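You operate a simulated robot arm through the tools that you are given. There is no shell and no other tool. Be economical: measure what you need, move in short steps, check, and stop when the job is done.

Carry out the task below with a simulated robot arm. There is one attempt and no reset: what you move stays moved.

Task
Put the switch block's lamp out, then drop its key cap and the loose one into the feeder tube.
Fine: the lamp goes out by a push on the fitted cap; draw the feeder slide back before the caps go in.

Only the result counts: the job must be done as asked and must still hold three seconds after the hand-in. Knocking over, shifting, dropping, spilling or breaking anything else fails it. Lids that push on must go on centred and level and be pressed home; caps that screw on are set level and turned clockwise until they are tight.

Robot
A 7-joint arm with a two-finger parallel gripper, fixed in place. Base frame: the origin is at the foot of the arm, x ahead of it, y to its left, z up. Lengths are in mm, angles in degrees, forces in N, time in s.
With the tool pointing down near the work surface it reaches from about 300 to 680 mm from the base axis. Its first joint turns from -66.0 to 66.0 degrees. Payload 1.57 kg.
The tool frame sits at the grasp point between the pads (the TCP): z along the fingers, y along the line on which they close. The tips reach 30 mm beyond it. The gripper opens to 110 mm. The fingers are 24 mm wide and 12 mm thick; the gripper's body (48 by 112 mm) begins 78 mm behind the TCP.
Orientation is that of the tool frame in the base frame, as a unit quaternion [w, x, y, z]. With the fingers straight down and closing along the base's y, the tool's x points along the base's -x, its y along +y and its z along -z.

Tools
- The arm moves only by the tool servo_tool. Its argument "rows" is a list of rows, each a list of 7 numbers: the shift along the base's x, y, z in units of 400 mm (1.0 is 400 mm), then the turn, a rotation vector about the base's x, y, z in units of 60 degrees (1.0 is 60 degrees), then the finger opening in mm, from 0 to 110. In form: [[dx, dy, dz, rx, ry, rz, gripper], ...]. A call has 1 to 12 rows; each row is the pose to reach, as a shift and turn from the pose commanded when the call began. A call with a number of a shift or a turn outside -1 to 1 is refused whole. Rows are played at 5 a second. More than 50 mm and 8.6 degrees between two rows, or a gripper value outside its range, and nothing of the call is played. A pose out of reach is approached as far as the arm can. The call stops where the force on the tool passes 40 N (or 10 N more than at its start, if that is more) or the arm is blocked; 0.2 s more then pass. The fingers move at their own pace (about 108 mm/s each) and stop on an object; they squeeze with about 26 N. The grip force told is the motor's: it shows also when the fingers shut on nothing. Time passes only in rows, and 0.2 s behind the last, so rows that repeat a pose let the fingers close. It gives the time, the measured TCP pose, the force on the tool (base axes), the opening and the grip force at its end, in the units of the frame above (readings bear some noise), with the torque about the TCP (base axes, N m) and any sound that the robot's microphone picked up, and new pictures: "pictures" is both (left out), scene, wrist or none.
- Cameras (640 x 400 px; columns grow to the right, rows downward): "scene" is fixed at [174, -414.3, 1384.5]; the picture's right is [0.60, -0.80, 0.00], its down [-0.59, -0.44, -0.67] and it looks along [0.54, 0.40, -0.74] (base axes); focal length 339 px, centre (320, 200). "wrist" rides on the gripper at [70, 16, -141] in the tool frame; the picture's right is [-0.23, 0.97, 0.00], its down [-0.86, -0.20, -0.48] and it looks along [-0.47, -0.11, 0.88] (tool axes); focal length 222 px, centre (320, 200). There is no depth. A picture from a camera that has moved, and an enlarged one, comes with that camera's place and axes in the base frame and with its lens.
- zoom(camera, box): a new picture of the part [left, top, right, bottom] of that camera's present view, enlarged. It takes no simulated time.
- hand_in(): hands the job in; it is judged then, once.

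Work in short steps. Places have to be worked out from the pictures, the camera data and where the tool is seen: move nearer, look again, correct. Check each grasp and each placing, and mend what went wrong. You have 120 turns and 200 pictures in all, those below and enlarged ones among them. Open the gripper and draw the arm clear of the work before you hand the job in, unless the task says otherwise; then end with one line.

The tools are called as a command line: name --pt "numbers of a row" for each row, then --argument value for the rest, lists and objects as JSON in quotes. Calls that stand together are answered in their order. servo_tool: Moves the arm, as the interface text tells. Its arguments: {"type":"object","properties":{"rows":{"type":"array","items":{"type":"array","items":{"type":"number"}}},"pictures":{"type":"string","enum":["both","scene","wrist","none"]}},"required":["rows"]} The other tools are called the same way: zoom (camera, box) takes an enlarged picture of a part of a camera's view; hand_in () hands the job in.

At the start:

```text
time_s: 0.0
eef_pos: [363.9, -254.6, 1116.4]
tcp_rot: [-0.001, 0.0, 1.0, 0.001]
wrist_force: [0.0, 1.0, 0.1]
wrist_torque: [0.0, 0.03, -0.02]
width: 110.3
grip_force: 0.0
```

scene: 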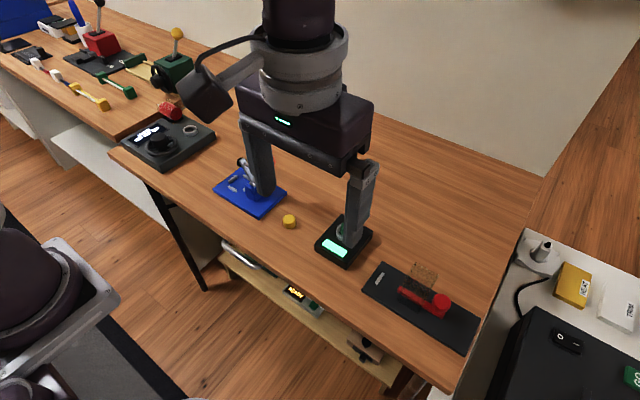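
wrist: 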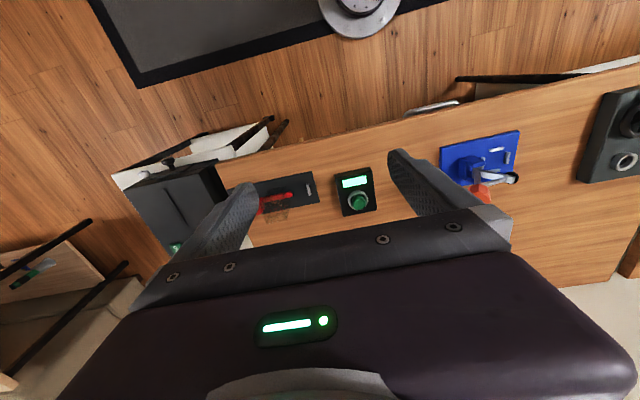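

I start by enlarging the area with the switch block, feeder and loose cap.

zoom --camera "scene" --box '[200, 150, 360, 250]'

zoom --camera "scene" --box '[310, 210, 490, 355]'

zoom --camera "wrist" --box '[240, 120, 400, 220]'

```text
4.00 times, centred on (280, 200) of scene
camera zoom: at [174.0, -414.3, 1384.5], right [0.6, -0.8, 0.0], down [-0.59, -0.44, -0.67], along [0.54, 0.4, -0.74], focal length 1356 px, centre (480, 200)
```

zoom: 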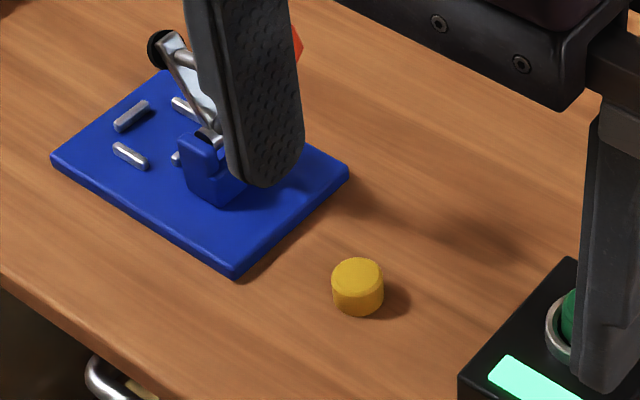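

```text
2.76 times, centred on (400, 282) of scene
camera zoom: at [174.0, -414.3, 1384.5], right [0.6, -0.8, 0.0], down [-0.59, -0.44, -0.67], along [0.54, 0.4, -0.74], focal length 935 px, centre (99, -28)
```

zoom: 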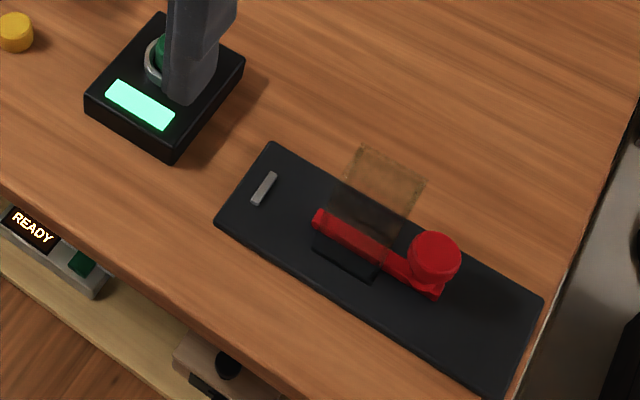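

```text
4.00 times, centred on (320, 170) of wrist
camera zoom: at [294.0, -237.6, 1258.4], right [0.23, 0.97, 0.0], down [0.86, -0.2, 0.48], along [0.47, -0.11, -0.88], focal length 888 px, centre (320, 320)
```

zoom: 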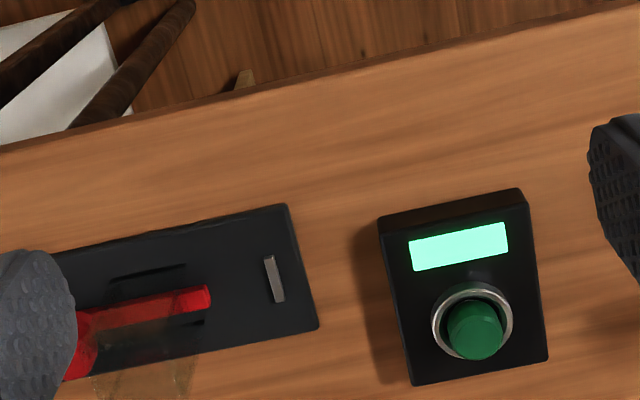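

The caps look to be about 865 mm up, with the green one near (525,-212), the loose one near (500,-92) and the feeder near (515,-380). I move the wrist camera over the feeder to measure it.

servo_tool --pt "0.03 -0.063 -0.055 0 0 0 110" --pt "0.06 -0.126 -0.11 0 0 0 110" --pt "0.09 -0.19 -0.165 0 0 0 110"

zoom --camera "wrist" --box '[220, 100, 420, 225]'

zoom --camera "scene" --box '[270, 190, 400, 275]'

```text
time_s: 0.8
eef_pos: [399.6, -333.0, 1051.4]
tcp_rot: [0.0, 0.0, 1.0, -0.001]
wrist_force: [-0.4, 0.0, 0.1]
wrist_torque: [0.0, 0.06, -0.01]
width: 109.9
grip_force: 0.0
camera wrist: at [330.3, -315.8, 1192.8], right [0.23, 0.97, 0.0], down [0.86, -0.2, 0.48], along [0.47, -0.11, -0.88], focal length 222 px, centre (320, 200)
```

scene: 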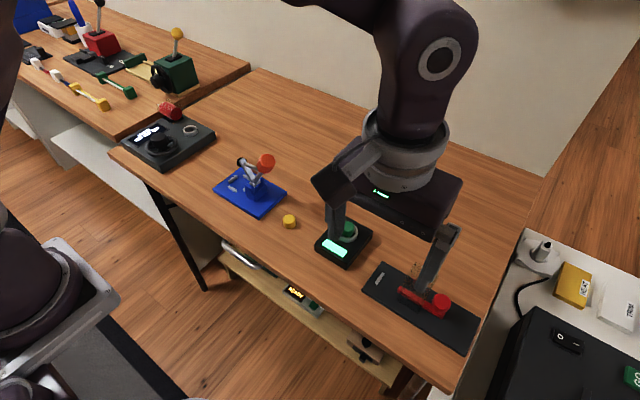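
wrist: 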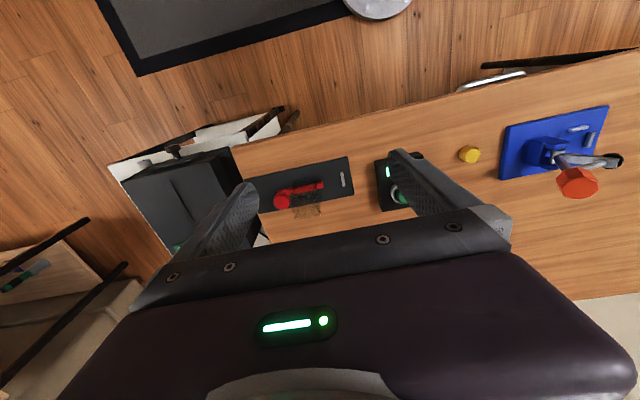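

```text
3.20 times, centred on (320, 162) of wrist
camera zoom: at [330.3, -315.8, 1192.8], right [0.23, 0.97, 0.0], down [0.86, -0.2, 0.48], along [0.47, -0.11, -0.88], focal length 711 px, centre (320, 320)
```

zoom: 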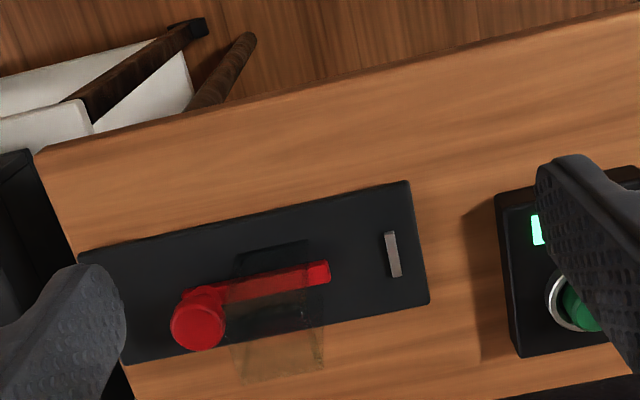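

```text
4.71 times, centred on (335, 232) of scene
camera zoom: at [174.0, -414.2, 1384.4], right [0.6, -0.8, 0.0], down [-0.59, -0.44, -0.67], along [0.54, 0.4, -0.74], focal length 1595 px, centre (249, 47)
```

zoom: 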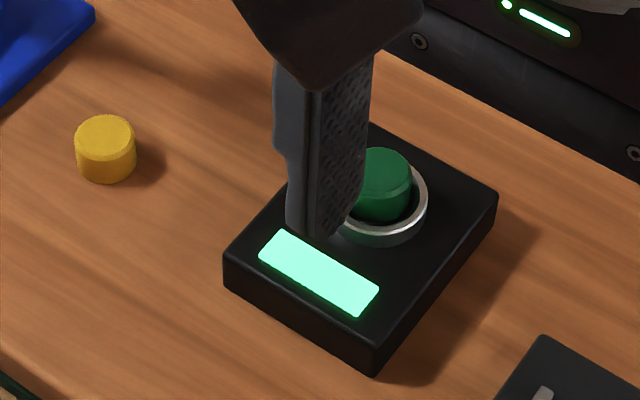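

The feeder board's top is at about z 800, with x from 464 to 541 and y from -495 to -296. The knob is at about (503,-426,845). I move closer to see the tube and slide better.

servo_tool --pt "0.025 -0.03 -0.1 0 0 0 110" --pt "0.05 -0.06 -0.2 0 0 0 110" --pt "0.075 -0.085 -0.28 0 0 0 110"

zoom --camera "wrist" --box '[200, 90, 440, 240]'

zoom --camera "scene" --box '[360, 240, 500, 360]'

```text
time_s: 1.6
eef_pos: [430.0, -365.8, 936.9]
tcp_rot: [0.0, -0.001, 1.0, 0.0]
wrist_force: [0.0, 0.2, 0.4]
wrist_torque: [-0.04, 0.0, -0.02]
width: 109.9
grip_force: 0.0
camera wrist: at [360.7, -348.7, 1078.7], right [0.23, 0.97, 0.0], down [0.85, -0.2, 0.48], along [0.47, -0.11, -0.88], focal length 222 px, centre (320, 200)
```

scene: 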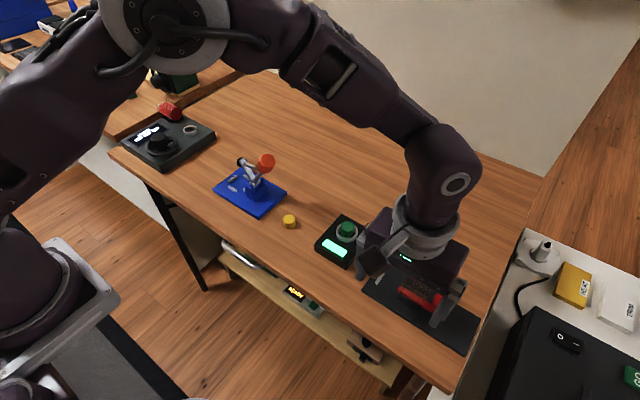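
wrist: 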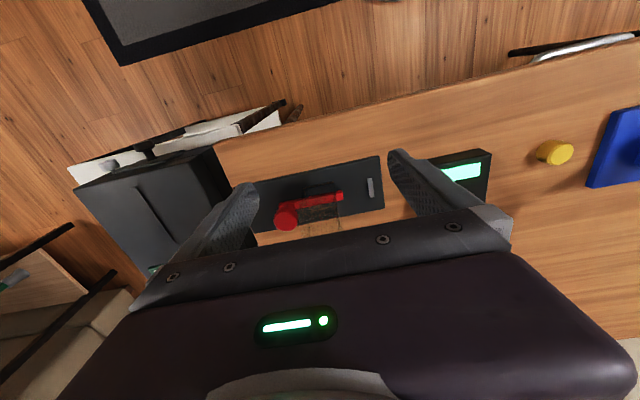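

```text
2.67 times, centred on (320, 165) of wrist
camera zoom: at [360.7, -348.7, 1078.7], right [0.23, 0.97, 0.0], down [0.85, -0.2, 0.48], along [0.47, -0.11, -0.88], focal length 592 px, centre (320, 293)
```

zoom: 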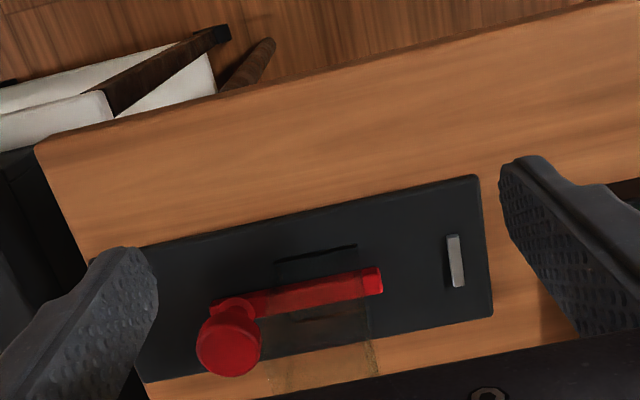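

```text
3.33 times, centred on (430, 300) of scene
camera zoom: at [174.0, -414.3, 1384.4], right [0.6, -0.8, 0.0], down [-0.59, -0.44, -0.67], along [0.54, 0.4, -0.74], focal length 1130 px, centre (-47, -133)
```

zoom: 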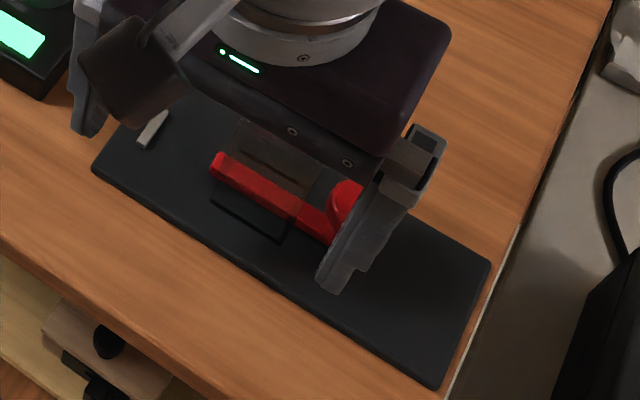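

The tube is transparent and the slide runs along y through it. I move further out so the camera looks almost straight down on it.

servo_tool --pt "0.07 0 0.07 0 0 0 110" --pt "0.14 -0.01 0.1 0 0 0 110" --pt "0.21 -0.03 0.12 0 0 0 110" --pt "0.28 -0.04 0.12 0 0 0 110"

zoom --camera "wrist" --box '[240, 50, 400, 150]'

```text
time_s: 2.6
eef_pos: [540.6, -379.2, 985.4]
tcp_rot: [-0.001, 0.001, 1.0, 0.001]
wrist_force: [0.3, -0.2, -0.8]
wrist_torque: [-0.05, 0.0, 0.0]
width: 109.9
grip_force: 0.0
camera wrist: at [471.1, -362.4, 1127.2], right [0.23, 0.97, 0.0], down [0.86, -0.2, 0.48], along [0.46, -0.11, -0.88], focal length 222 px, centre (320, 200)
```

scene: 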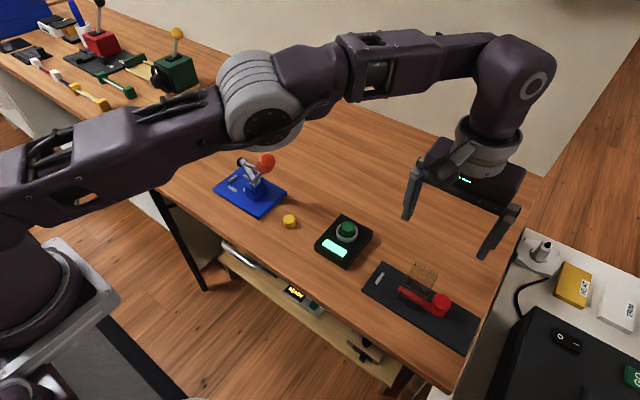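
wrist: 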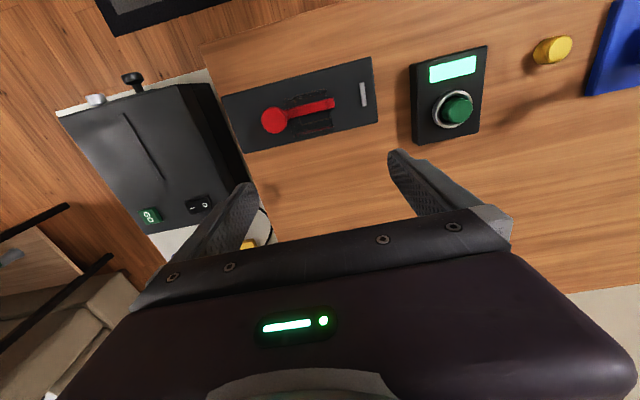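

```text
4.00 times, centred on (320, 100) of wrist
camera zoom: at [471.1, -362.4, 1127.2], right [0.23, 0.97, 0.0], down [0.86, -0.2, 0.48], along [0.46, -0.11, -0.88], focal length 888 px, centre (320, 600)
```

zoom: 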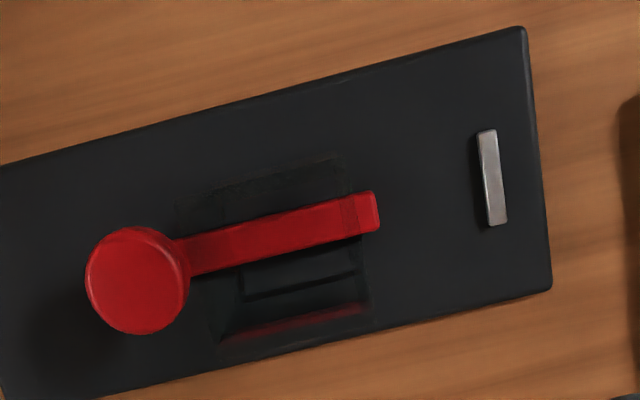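

The tube appears to be about 40 mm square, centred near (498,-381), with its top at about z 891. The knob sits 8 mm from it on the -y side, so I need to grip it with the fingers closing along x. I turn the hand by -90° in steps.

servo_tool --pt "-0.02 -0.02 0 0 0 -0.14 110" --pt "-0.03 -0.03 0 0 0 -0.28 110" --pt "-0.05 -0.05 0 0 0 -0.42 110" --pt "-0.06 -0.07 0 0 0 -0.56 110" --pt "-0.07 -0.09 0 0 0 -0.7 110" --pt "-0.08 -0.1 0 0 0 -0.84 110" --pt "-0.0915 -0.107 0 0 0 -0.98 110" --pictures "none"

servo_tool --pt "0 0 0 0 0 -0.14 110" --pt "0 0 0 0 0 -0.28 110" --pt "0 0 0 0 0 -0.42 110" --pt "0 0 0 0 0 -0.52 110" --pt "0 0 0 0 0 -0.52 110"

```text
time_s: 4.2
eef_pos: [503.5, -423.0, 987.5]
tcp_rot: [0.0, 0.492, 0.87, 0.0]
wrist_force: [0.3, -0.4, 0.7]
wrist_torque: [0.01, 0.04, -0.01]
width: 109.9
grip_force: 0.1
```

```text
time_s: 5.4
eef_pos: [504.7, -422.5, 987.3]
tcp_rot: [0.0, 0.707, 0.707, -0.001]
wrist_force: [0.3, 0.0, 1.0]
wrist_torque: [-0.02, 0.01, 0.04]
width: 109.9
grip_force: 0.1
camera wrist: at [521.8, -352.8, 1128.6], right [0.97, -0.23, 0.0], down [-0.2, -0.85, 0.48], along [-0.11, -0.47, -0.88], focal length 222 px, centre (320, 200)
```

scene: 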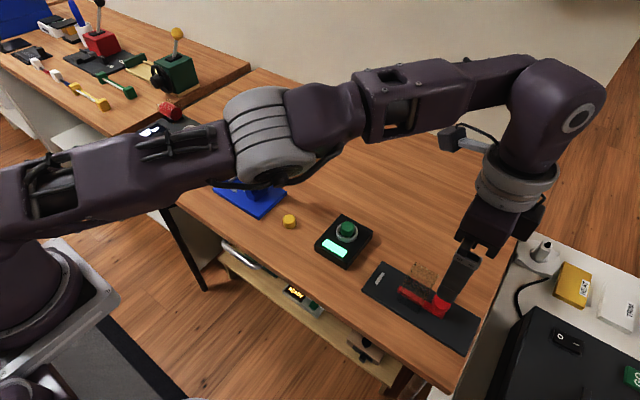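
wrist: 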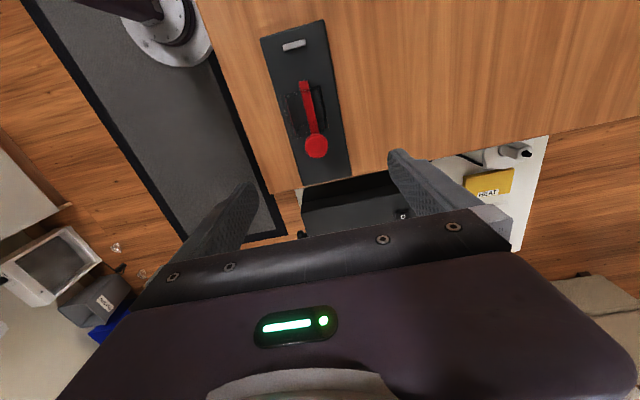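

The hand is now turned. I zoom to fix the knob and tube positions.

zoom --camera "wrist" --box '[240, 70, 400, 170]'

zoom --camera "scene" --box '[380, 240, 480, 340]'

```text
4.00 times, centred on (320, 120) of wrist
camera zoom: at [521.8, -352.8, 1128.6], right [0.97, -0.23, 0.0], down [-0.2, -0.85, 0.48], along [-0.11, -0.47, -0.88], focal length 888 px, centre (320, 520)
```

zoom: 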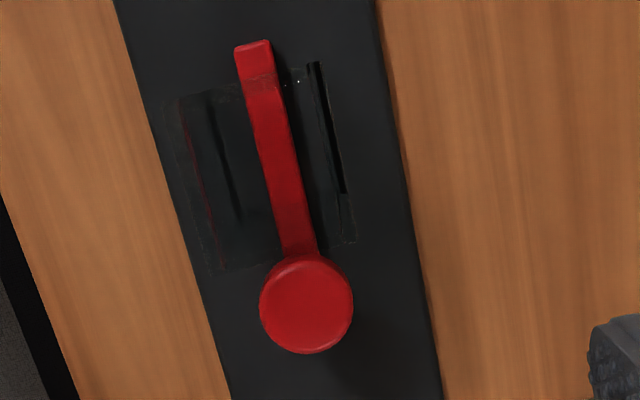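

```text
4.00 times, centred on (430, 290) of scene
camera zoom: at [174.0, -414.3, 1384.5], right [0.6, -0.8, 0.0], down [-0.59, -0.44, -0.67], along [0.54, 0.4, -0.74], focal length 1356 px, centre (-120, -160)
```

zoom: 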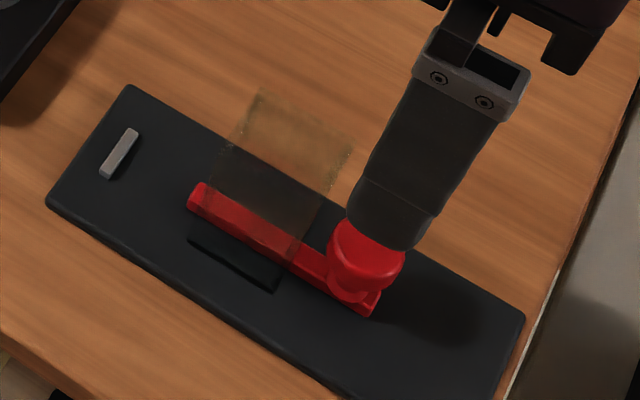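

The knob measures at (500,-427) and the tube centre at about (500,-381). I lower to z 840 astride the knob without closing yet.

servo_tool --pt "-0.006 -0.005 -0.1 0 0 0 80" --pt "-0.013 -0.009 -0.2 0 0 0 70" --pt "-0.013 -0.009 -0.29 0 0 0 70" --pt "-0.013 -0.009 -0.34 0 0 0 70" --pt "-0.013 -0.009 -0.366 0 0 0 70"

zoom --camera "wrist" --box '[220, 90, 420, 215]'

zoom --camera "scene" --box '[380, 240, 480, 340]'

```text
time_s: 6.6
eef_pos: [500.2, -424.0, 839.4]
tcp_rot: [0.0, 0.707, 0.707, 0.0]
wrist_force: [-0.7, 0.3, -0.8]
wrist_torque: [-0.02, 0.01, -0.02]
width: 69.9
grip_force: 0.1
camera wrist: at [516.7, -354.9, 981.3], right [0.97, -0.23, 0.0], down [-0.2, -0.86, 0.48], along [-0.11, -0.47, -0.88], focal length 222 px, centre (320, 200)
```

scene: 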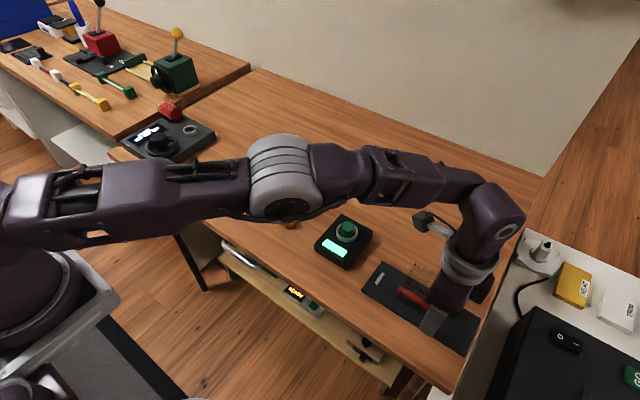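
wrist: 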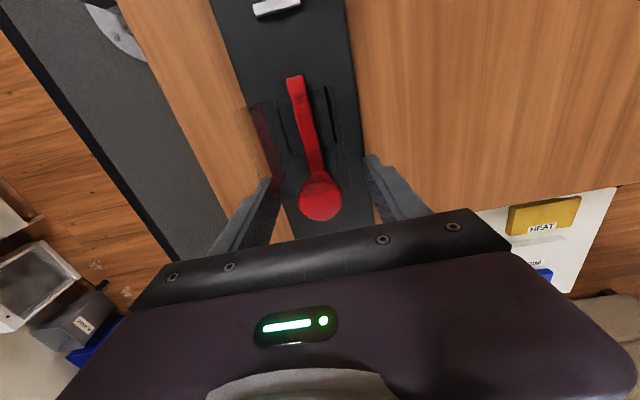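

```text
3.20 times, centred on (320, 152) of wrist
camera zoom: at [516.7, -354.9, 981.3], right [0.97, -0.23, 0.0], down [-0.2, -0.86, 0.48], along [-0.11, -0.47, -0.88], focal length 711 px, centre (320, 352)
```

zoom: 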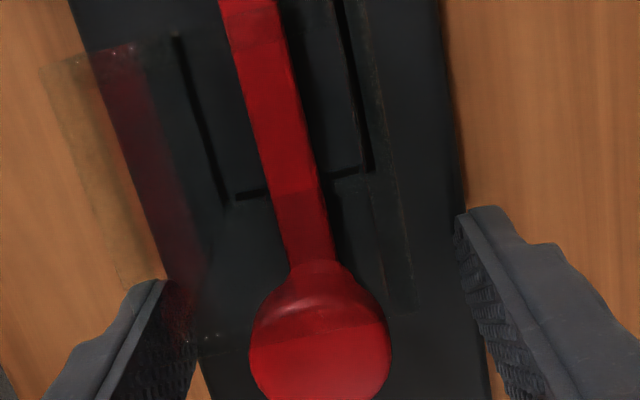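

```text
4.00 times, centred on (430, 290) of scene
camera zoom: at [174.0, -414.3, 1384.5], right [0.6, -0.8, 0.0], down [-0.59, -0.44, -0.67], along [0.54, 0.4, -0.74], focal length 1356 px, centre (-120, -160)
```

zoom: 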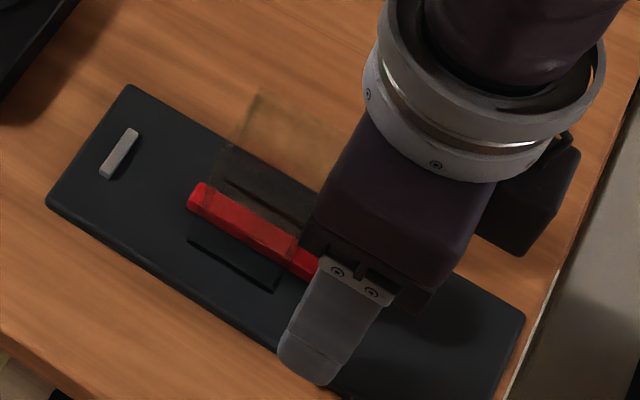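

Both fingers straddle the knob and clear the tube, so I close on it.

servo_tool --pt "0 0 0 0 0 0 20" --pt "0 0 0 0 0 0 20" --pt "0 0 0 0 0 0 20" --pictures "none"

```text
time_s: 7.4
eef_pos: [499.0, -424.8, 839.4]
tcp_rot: [0.0, 0.707, 0.707, 0.0]
wrist_force: [-1.1, -0.1, -4.1]
wrist_torque: [-0.57, -0.17, 0.04]
width: 30.0
grip_force: 38.8
```

The knob is gripped at 30 mm wide. I draw it back 24 mm along -y.

servo_tool --pt "0 -0.02 0 0 0 0 20" --pt "0 -0.04 0 0 0 0 20" --pt "0 -0.06 0 0 0 0 20" --pictures "wrist"

```text
time_s: 8.2
eef_pos: [499.7, -434.4, 838.6]
tcp_rot: [0.004, 0.705, 0.709, 0.006]
wrist_force: [8.0, 1.7, -4.5]
wrist_torque: [-0.81, 0.23, -0.04]
width: 29.9
grip_force: 39.1
out of reach, approached as far as the arm can: row 2, 3
stopped in row 3: the force on the tool passed its limit at 48 N (the readings are from after the stop); the commanded pose is now the measured one
camera wrist: at [513.9, -366.2, 981.5], right [0.98, -0.22, 0.01], down [-0.2, -0.86, 0.47], along [-0.09, -0.46, -0.88], focal length 222 px, centre (320, 200)
```

wrist: 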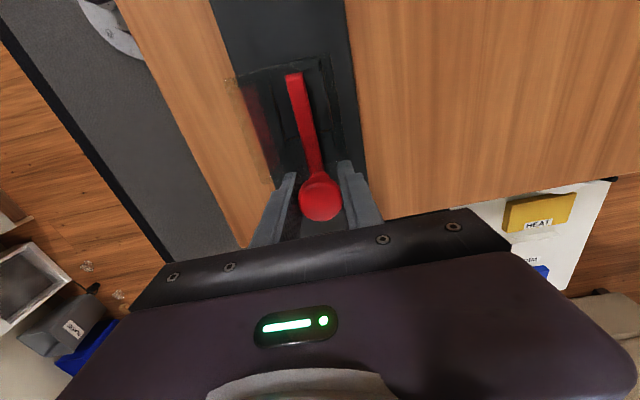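

The slide moved about 10 mm and then the arm ran out of reach. I release, tilt the hand 15° so the fingers lean outward to gain reach, then grip again.

servo_tool --pt "0 0 0 0 0 0 60" --pt "0 0 0.005 0 0 0 60" --pt "0 -0.004 0.007 -0.125 0 0 60" --pt "0 -0.008 0.007 -0.25 0 0 60" --pt "0 -0.008 0.007 -0.25 0 0 60"

zoom --camera "wrist" --box '[220, 70, 420, 235]'

zoom --camera "scene" --box '[360, 220, 500, 360]'

```text
time_s: 9.4
eef_pos: [499.5, -436.6, 843.2]
tcp_rot: [0.095, 0.699, 0.703, -0.086]
wrist_force: [0.2, 0.3, -0.4]
wrist_torque: [-0.02, -0.03, -0.04]
width: 60.1
grip_force: 0.1
camera wrist: at [513.7, -334.6, 962.0], right [0.97, -0.21, 0.07], down [-0.2, -0.71, 0.68], along [-0.09, -0.68, -0.73], focal length 222 px, centre (320, 200)
```

scene: 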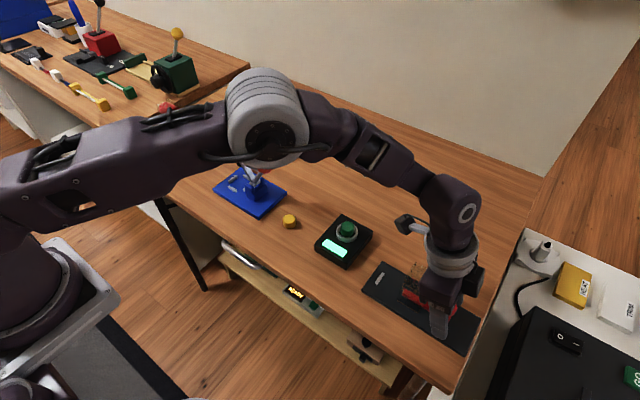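
wrist: 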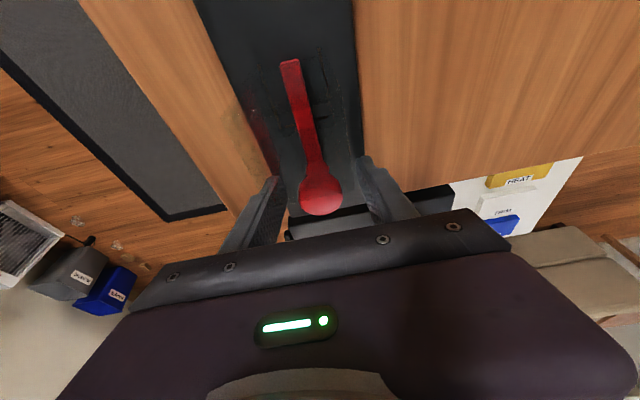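

```text
2.42 times, centred on (320, 152) of wrist
camera zoom: at [513.7, -334.6, 962.0], right [0.97, -0.21, 0.07], down [-0.2, -0.71, 0.68], along [-0.09, -0.68, -0.73], focal length 538 px, centre (320, 315)
```

zoom: 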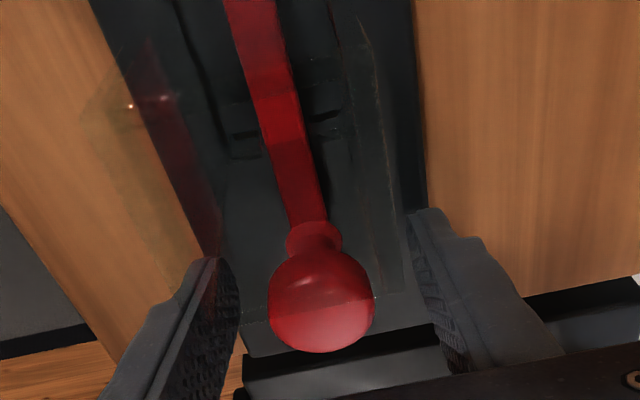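

```text
2.86 times, centred on (430, 290) of scene
camera zoom: at [174.0, -414.2, 1384.5], right [0.6, -0.8, 0.0], down [-0.59, -0.44, -0.67], along [0.54, 0.4, -0.74], focal length 968 px, centre (6, -57)
```

zoom: 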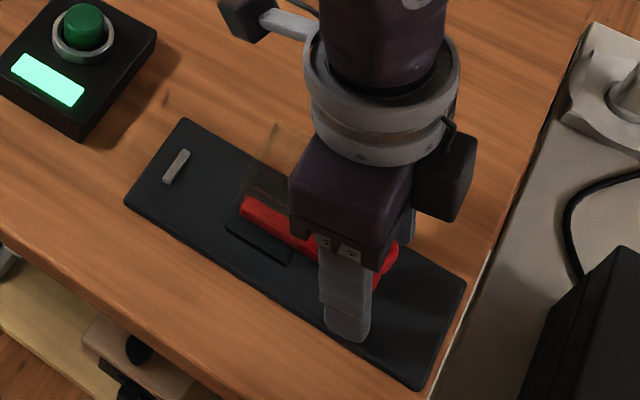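

The knob is now at about (500,-439), between the fingers and clear of the tube. I close and draw in small rows.

servo_tool --pt "0 -0.004 -0.003 0 0 0 40" --pt "0 -0.004 -0.003 0 0 0 20" --pt "0 -0.004 -0.003 0 0 0 20" --pt "0 -0.004 -0.003 0 0 0 20" --pt "0 -0.024 -0.003 0 0 0 20" --pt "0 -0.044 -0.003 0 0 0 20" --pt "0 -0.064 -0.003 0 0 0 20"

zoom --camera "wrist" --box '[220, 70, 420, 235]'

```text
time_s: 11.0
eef_pos: [500.6, -464.1, 840.8]
tcp_rot: [0.095, 0.699, 0.704, -0.084]
wrist_force: [16.2, 0.9, -10.6]
wrist_torque: [-0.16, 0.52, -0.24]
width: 30.0
grip_force: 39.4
camera wrist: at [513.9, -360.3, 960.7], right [0.98, -0.21, 0.07], down [-0.2, -0.71, 0.68], along [-0.09, -0.67, -0.73], focal length 222 px, centre (320, 200)
```

scene: 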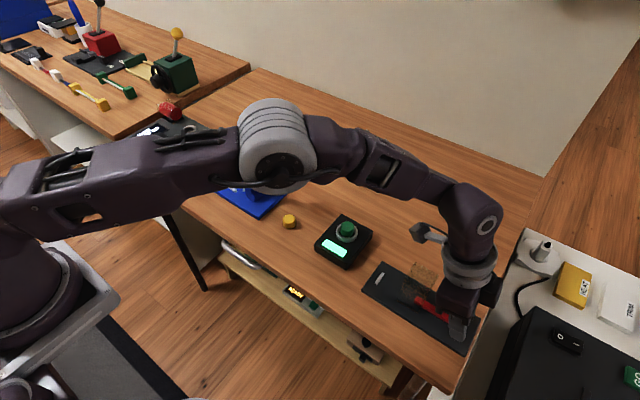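
wrist: 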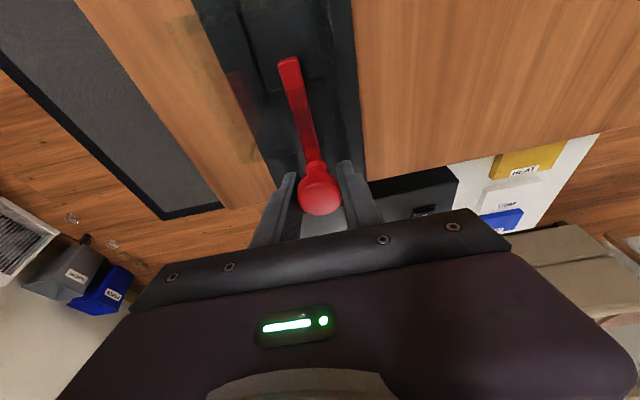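

```text
2.42 times, centred on (320, 152) of wrist
camera zoom: at [513.9, -360.3, 960.7], right [0.98, -0.21, 0.07], down [-0.2, -0.71, 0.68], along [-0.09, -0.67, -0.73], focal length 538 px, centre (320, 315)
```

zoom: 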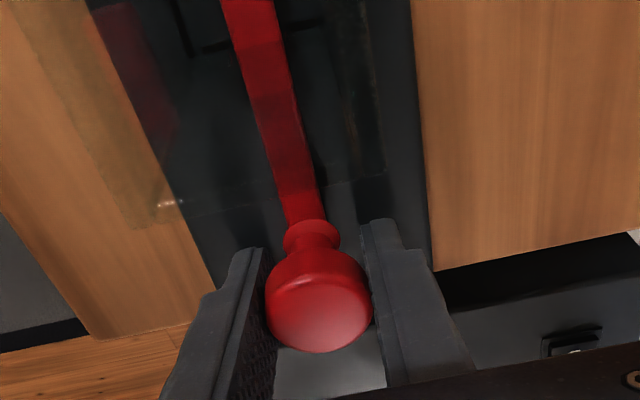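

The slide has come about 37 mm. I keep drawing in small rows until it meets its stop.

servo_tool --pt "0.002 -0.012 0 0 0 0 20" --pt "0.002 -0.024 0 0 0 0 20" --pt "0.002 -0.036 0 0 0 0 20" --pt "0.002 -0.048 0 0 0 0 20"

zoom --camera "wrist" --box '[220, 30, 420, 195]'

zoom --camera "scene" --box '[360, 220, 500, 360]'

```text
time_s: 12.0
eef_pos: [501.6, -481.6, 841.1]
tcp_rot: [0.094, 0.699, 0.704, -0.085]
wrist_force: [3.9, 21.8, 8.3]
wrist_torque: [-0.69, 0.48, -0.01]
width: 29.8
grip_force: 39.3
camera wrist: at [514.2, -379.1, 960.9], right [0.98, -0.21, 0.07], down [-0.2, -0.71, 0.68], along [-0.09, -0.67, -0.73], focal length 222 px, centre (320, 200)
```

scene: 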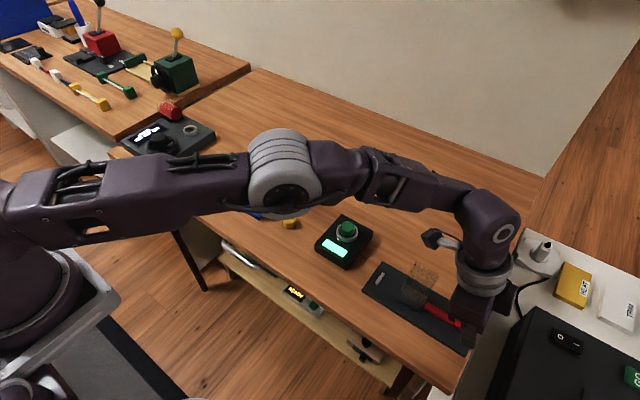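
wrist: 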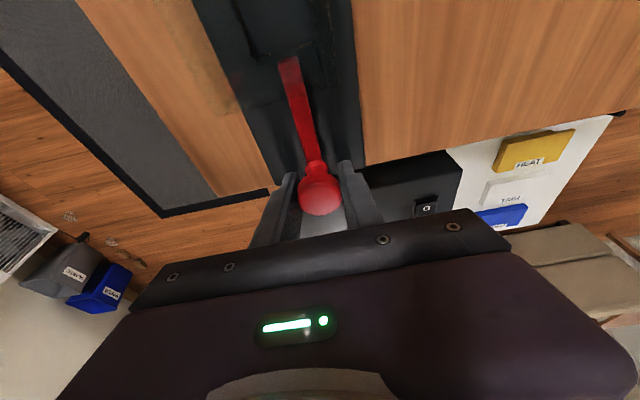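

```text
2.42 times, centred on (320, 112) of wrist
camera zoom: at [514.2, -379.1, 960.9], right [0.98, -0.21, 0.07], down [-0.2, -0.71, 0.68], along [-0.09, -0.67, -0.73], focal length 538 px, centre (320, 412)
```

zoom: 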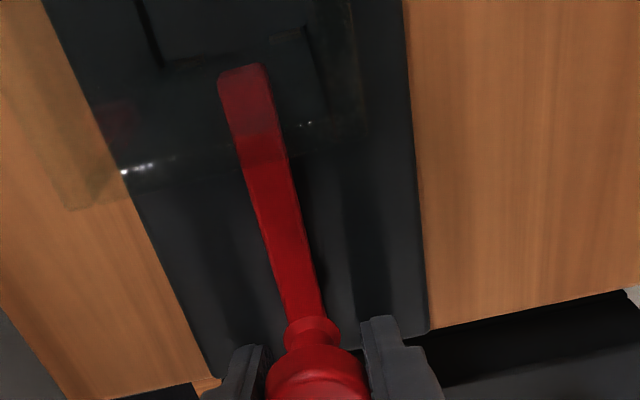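

```text
2.86 times, centred on (430, 290) of scene
camera zoom: at [174.0, -413.6, 1384.7], right [0.6, -0.8, 0.0], down [-0.59, -0.44, -0.67], along [0.54, 0.4, -0.74], focal length 968 px, centre (6, -57)
```

zoom: 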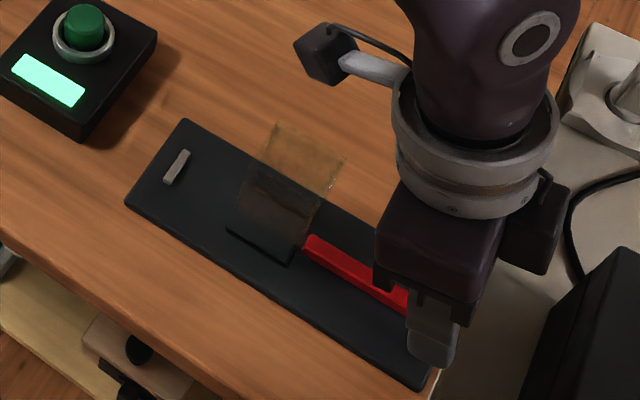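

The slide's tip is now at about y -403, at the tube wall, and the reading shows 22 N of resistance. I pull a few mm more to confirm the stop.

servo_tool --pt "0 -0.006 0 0 0 0 20" --pt "0 -0.012 0 0 0 0 20" --pictures "none"

zoom --camera "wrist" --box '[220, 30, 420, 195]'

```text
time_s: 12.6
eef_pos: [500.8, -489.7, 840.5]
tcp_rot: [0.096, 0.698, 0.705, -0.085]
wrist_force: [9.8, 11.3, 1.5]
wrist_torque: [-0.67, 0.31, -0.09]
width: 30.0
grip_force: 34.8
```

```text
2.42 times, centred on (320, 112) of wrist
camera zoom: at [514.0, -385.1, 960.2], right [0.98, -0.21, 0.07], down [-0.2, -0.71, 0.68], along [-0.09, -0.68, -0.73], focal length 538 px, centre (320, 412)
```

zoom: 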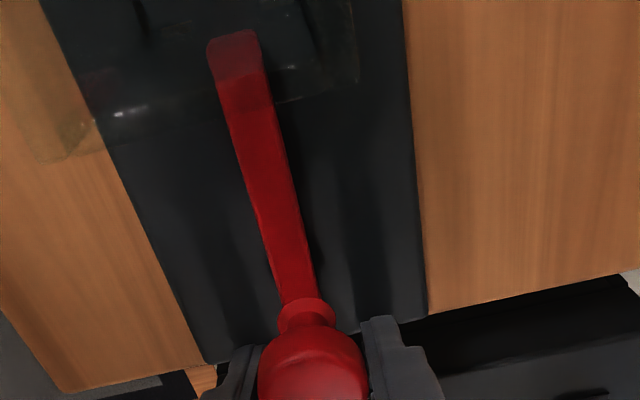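

The slide stayed at the stop while the fingers slipped, so it is fully back. I relax, open and rise, then check that it stays.

servo_tool --pt "0 0.008 0 0 0 0 20" --pt "0 0.008 0 0 0 0 60" --pt "0 0.008 0 0 0 0 60" --pt "0 0.01 0.08 0 0 0 60" --pt "0 0.03 0.19 0.12 0 0 60" --pt "0 0.1 0.3 0.25 0 0 60"

zoom --camera "scene" --box '[360, 220, 500, 360]'

```text
refused: row 6 steps farther than a row can; nothing moved
```

```text
2.86 times, centred on (430, 290) of scene
camera zoom: at [174.2, -414.0, 1384.5], right [0.59, -0.8, 0.0], down [-0.59, -0.44, -0.67], along [0.54, 0.4, -0.74], focal length 968 px, centre (6, -57)
```

zoom: 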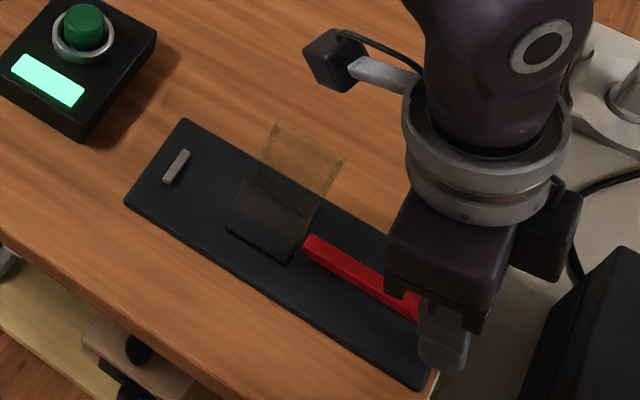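

One step was too long, so I repeat it with smaller rows.

servo_tool --pt "0 0.008 0 0 0 0 20" --pt "0 0.008 0 0 0 0 60" --pt "0 0.008 0 0 0 0 60" --pt "0 0.01 0.08 0 0 0 60" --pt "0 0.03 0.17 0.12 0 0 60" --pt "0 0.08 0.26 0.25 0 0 60" --pt "0 0.16 0.32 0.25 0 0 60"

zoom --camera "scene" --box '[360, 220, 500, 360]'

zoom --camera "wrist" --box '[220, 50, 420, 215]'

```text
time_s: 14.2
eef_pos: [502.1, -424.6, 971.3]
tcp_rot: [0.002, 0.706, 0.709, 0.007]
wrist_force: [1.1, -0.4, 0.3]
wrist_torque: [-0.03, 0.0, -0.01]
width: 59.8
grip_force: 0.1
out of reach, approached as far as the arm can: row 5, 6
camera wrist: at [515.6, -355.4, 1113.0], right [0.98, -0.22, 0.01], down [-0.2, -0.86, 0.47], along [-0.09, -0.46, -0.88], focal length 222 px, centre (320, 200)
```

scene: 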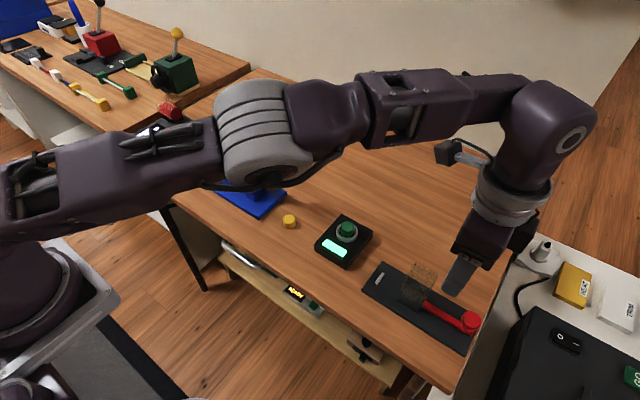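
wrist: 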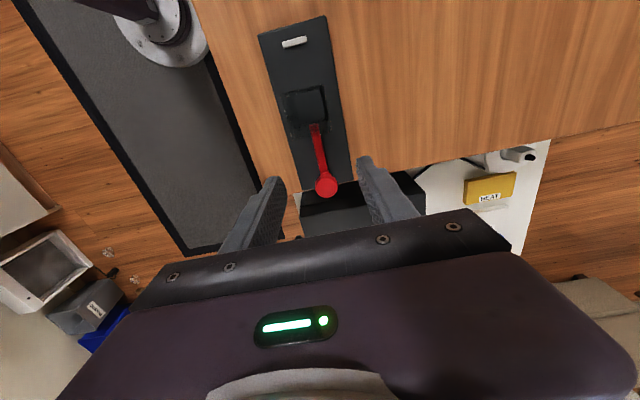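

```text
2.86 times, centred on (430, 290) of scene
camera zoom: at [174.0, -414.3, 1384.5], right [0.59, -0.8, 0.0], down [-0.59, -0.44, -0.67], along [0.54, 0.4, -0.74], focal length 968 px, centre (6, -57)
```

zoom: 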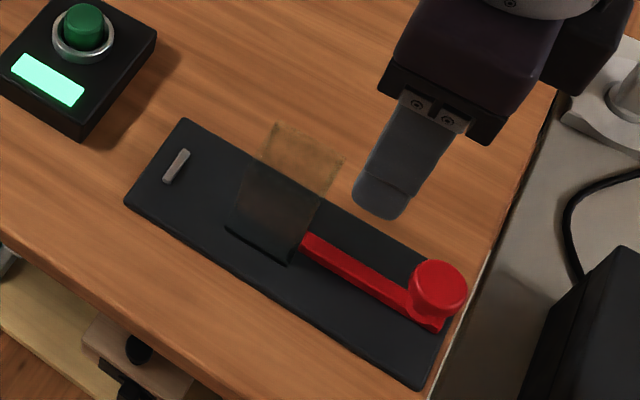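

```text
2.42 times, centred on (320, 132) of wrist
camera zoom: at [515.6, -355.4, 1113.0], right [0.98, -0.22, 0.01], down [-0.2, -0.86, 0.47], along [-0.09, -0.46, -0.88], focal length 538 px, centre (320, 364)
```

zoom: 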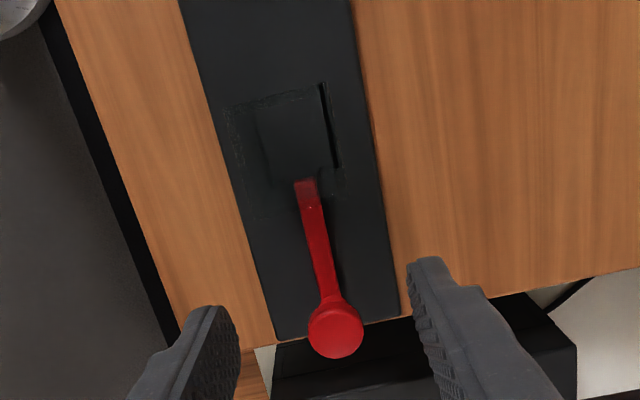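

The slide stays back and the tube is clear. I move over the switch block for a near-vertical look, taking out the small tilt error on the way.

servo_tool --pt "0 0.1 0 -0.007 0.012 0 60" --pt "0 0.2 0 -0.007 0.012 0 60" --pt "0 0.3 0 -0.007 0.012 0 60" --pt "0 0.4 0 -0.007 0.012 0 60" --pt "0 0.435 0 -0.007 0.012 0 60" --pt "0 0.435 0 -0.007 0.012 0 60"

zoom --camera "wrist" --box '[240, 50, 400, 150]'

zoom --camera "scene" --box '[270, 190, 390, 280]'

```text
time_s: 15.6
eef_pos: [499.3, -251.9, 969.8]
tcp_rot: [0.002, 0.705, 0.709, 0.0]
wrist_force: [0.2, -0.3, -0.6]
wrist_torque: [0.0, 0.0, -0.04]
width: 60.0
grip_force: 0.0
camera wrist: at [515.8, -181.4, 1111.0], right [0.98, -0.22, 0.0], down [-0.2, -0.86, 0.48], along [-0.1, -0.47, -0.88], focal length 222 px, centre (320, 200)
```

scene: 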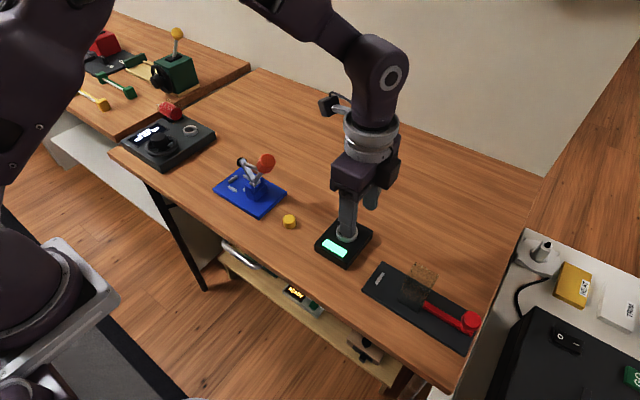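
wrist: 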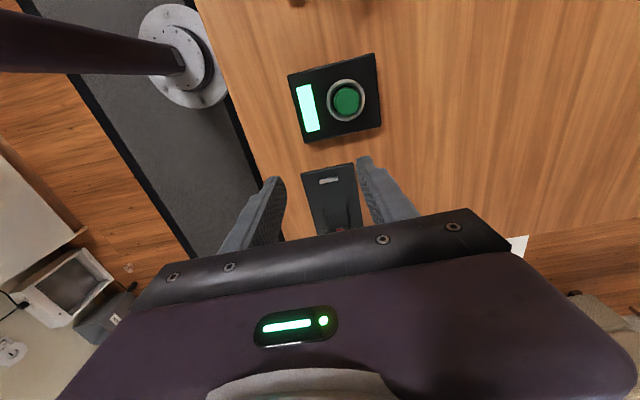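

```text
4.00 times, centred on (320, 100) of wrist
camera zoom: at [515.8, -181.4, 1111.0], right [0.98, -0.22, 0.0], down [-0.2, -0.86, 0.48], along [-0.1, -0.47, -0.88], focal length 888 px, centre (320, 600)
```

zoom: 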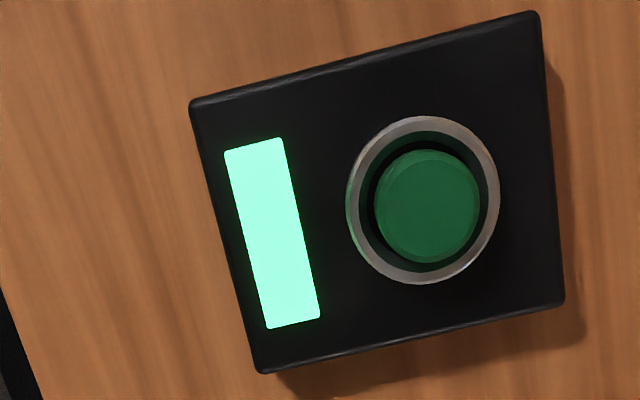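

```text
4.44 times, centred on (330, 235) of scene
camera zoom: at [174.0, -414.2, 1384.5], right [0.6, -0.8, 0.0], down [-0.59, -0.44, -0.67], along [0.54, 0.4, -0.74], focal length 1507 px, centre (276, 44)
```

zoom: 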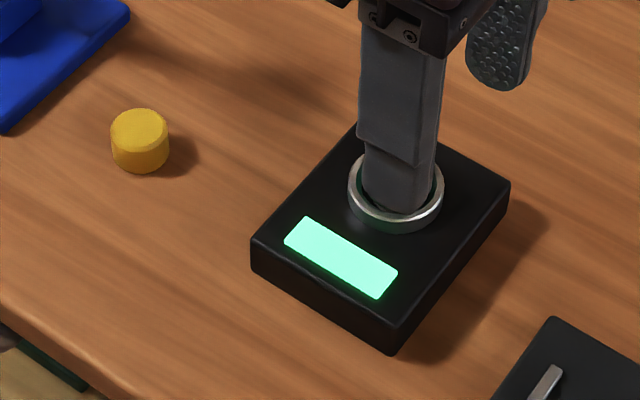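

The cap (28 mm across) is near (541,-210) with its top at about z 850. I close the fingers and come to hover about 15 mm above it.

servo_tool --pt "0.05 0.05 0 0 0 0 0" --pt "0.104 0.104 -0.06 0 0 0 0" --pt "0.104 0.104 -0.14 0 0 0 0" --pt "0.104 0.104 -0.187 0 0 0 0"

zoom --camera "wrist" --box '[240, 110, 400, 210]'

zoom --camera "scene" --box '[290, 190, 400, 280]'

```text
time_s: 16.6
eef_pos: [541.0, -208.0, 894.1]
tcp_rot: [0.001, 0.706, 0.709, 0.0]
wrist_force: [-0.3, 1.2, -1.0]
wrist_torque: [0.01, -0.02, 0.0]
width: 0.0
grip_force: 21.9
camera wrist: at [556.6, -138.6, 1035.3], right [0.98, -0.22, 0.0], down [-0.2, -0.86, 0.48], along [-0.1, -0.47, -0.88], focal length 222 px, centre (320, 200)
```

scene: 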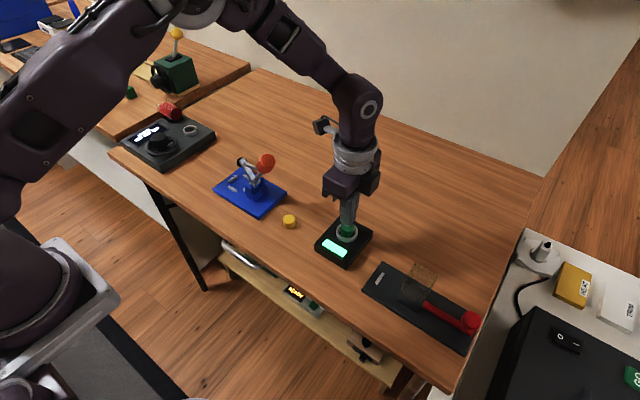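
wrist: 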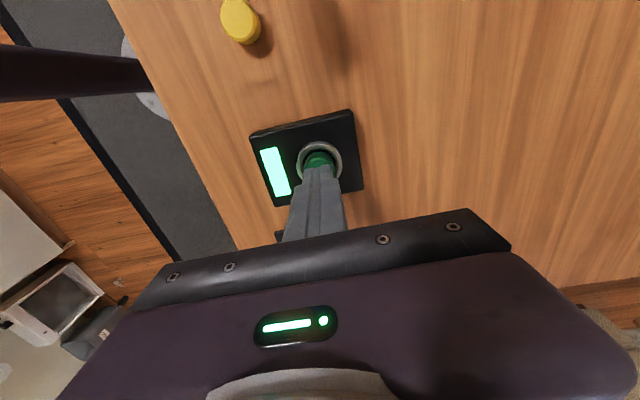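

```text
4.00 times, centred on (320, 160) of wrist
camera zoom: at [556.6, -138.6, 1035.3], right [0.98, -0.22, 0.0], down [-0.2, -0.86, 0.48], along [-0.1, -0.47, -0.88], focal length 888 px, centre (320, 360)
```

zoom: 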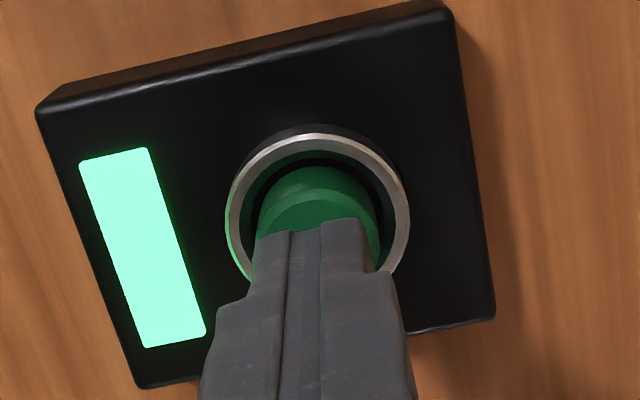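

```text
4.44 times, centred on (345, 235) of scene
camera zoom: at [174.1, -414.2, 1384.5], right [0.6, -0.8, 0.0], down [-0.59, -0.44, -0.67], along [0.54, 0.4, -0.74], focal length 1507 px, centre (209, 44)
```

zoom: 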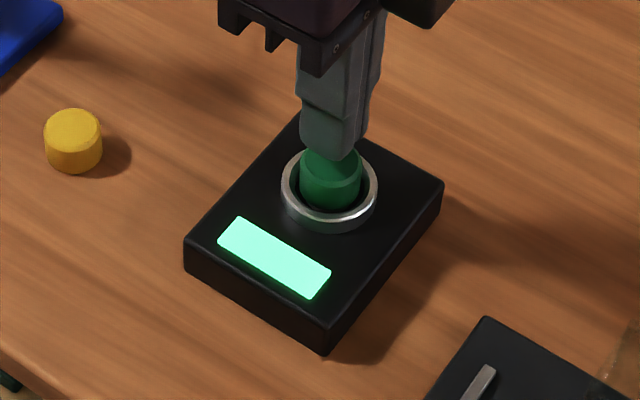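

The fingertips are nicely centred over the cap, so I descend slowly to find contact and press.

servo_tool --pt "0 -0.005 -0.01 0 0 0 0" --pt "0 -0.005 -0.02 0 0 0 0" --pt "0 -0.005 -0.025 0 0 0 0" --pt "0 -0.005 -0.03 0 0 0 0" --pt "0 -0.005 -0.035 0 0 0 0" --pt "0 -0.005 -0.04 0 0 0 0" --pictures "scene"

```text
time_s: 18.0
eef_pos: [542.4, -210.8, 878.6]
tcp_rot: [0.001, 0.704, 0.71, 0.001]
wrist_force: [-0.6, 0.1, 1.9]
wrist_torque: [0.01, 0.03, -0.01]
width: 0.1
grip_force: 21.5
heard: click
```

scene: 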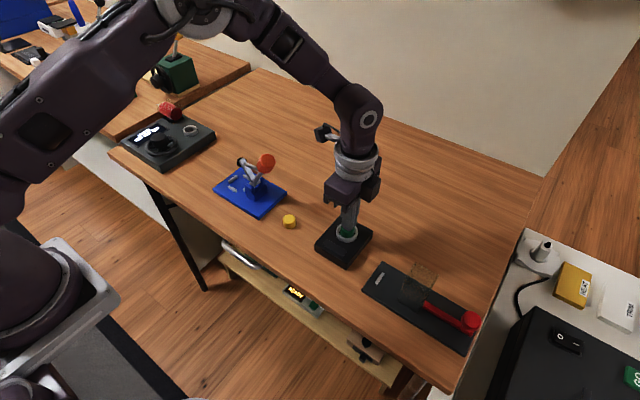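

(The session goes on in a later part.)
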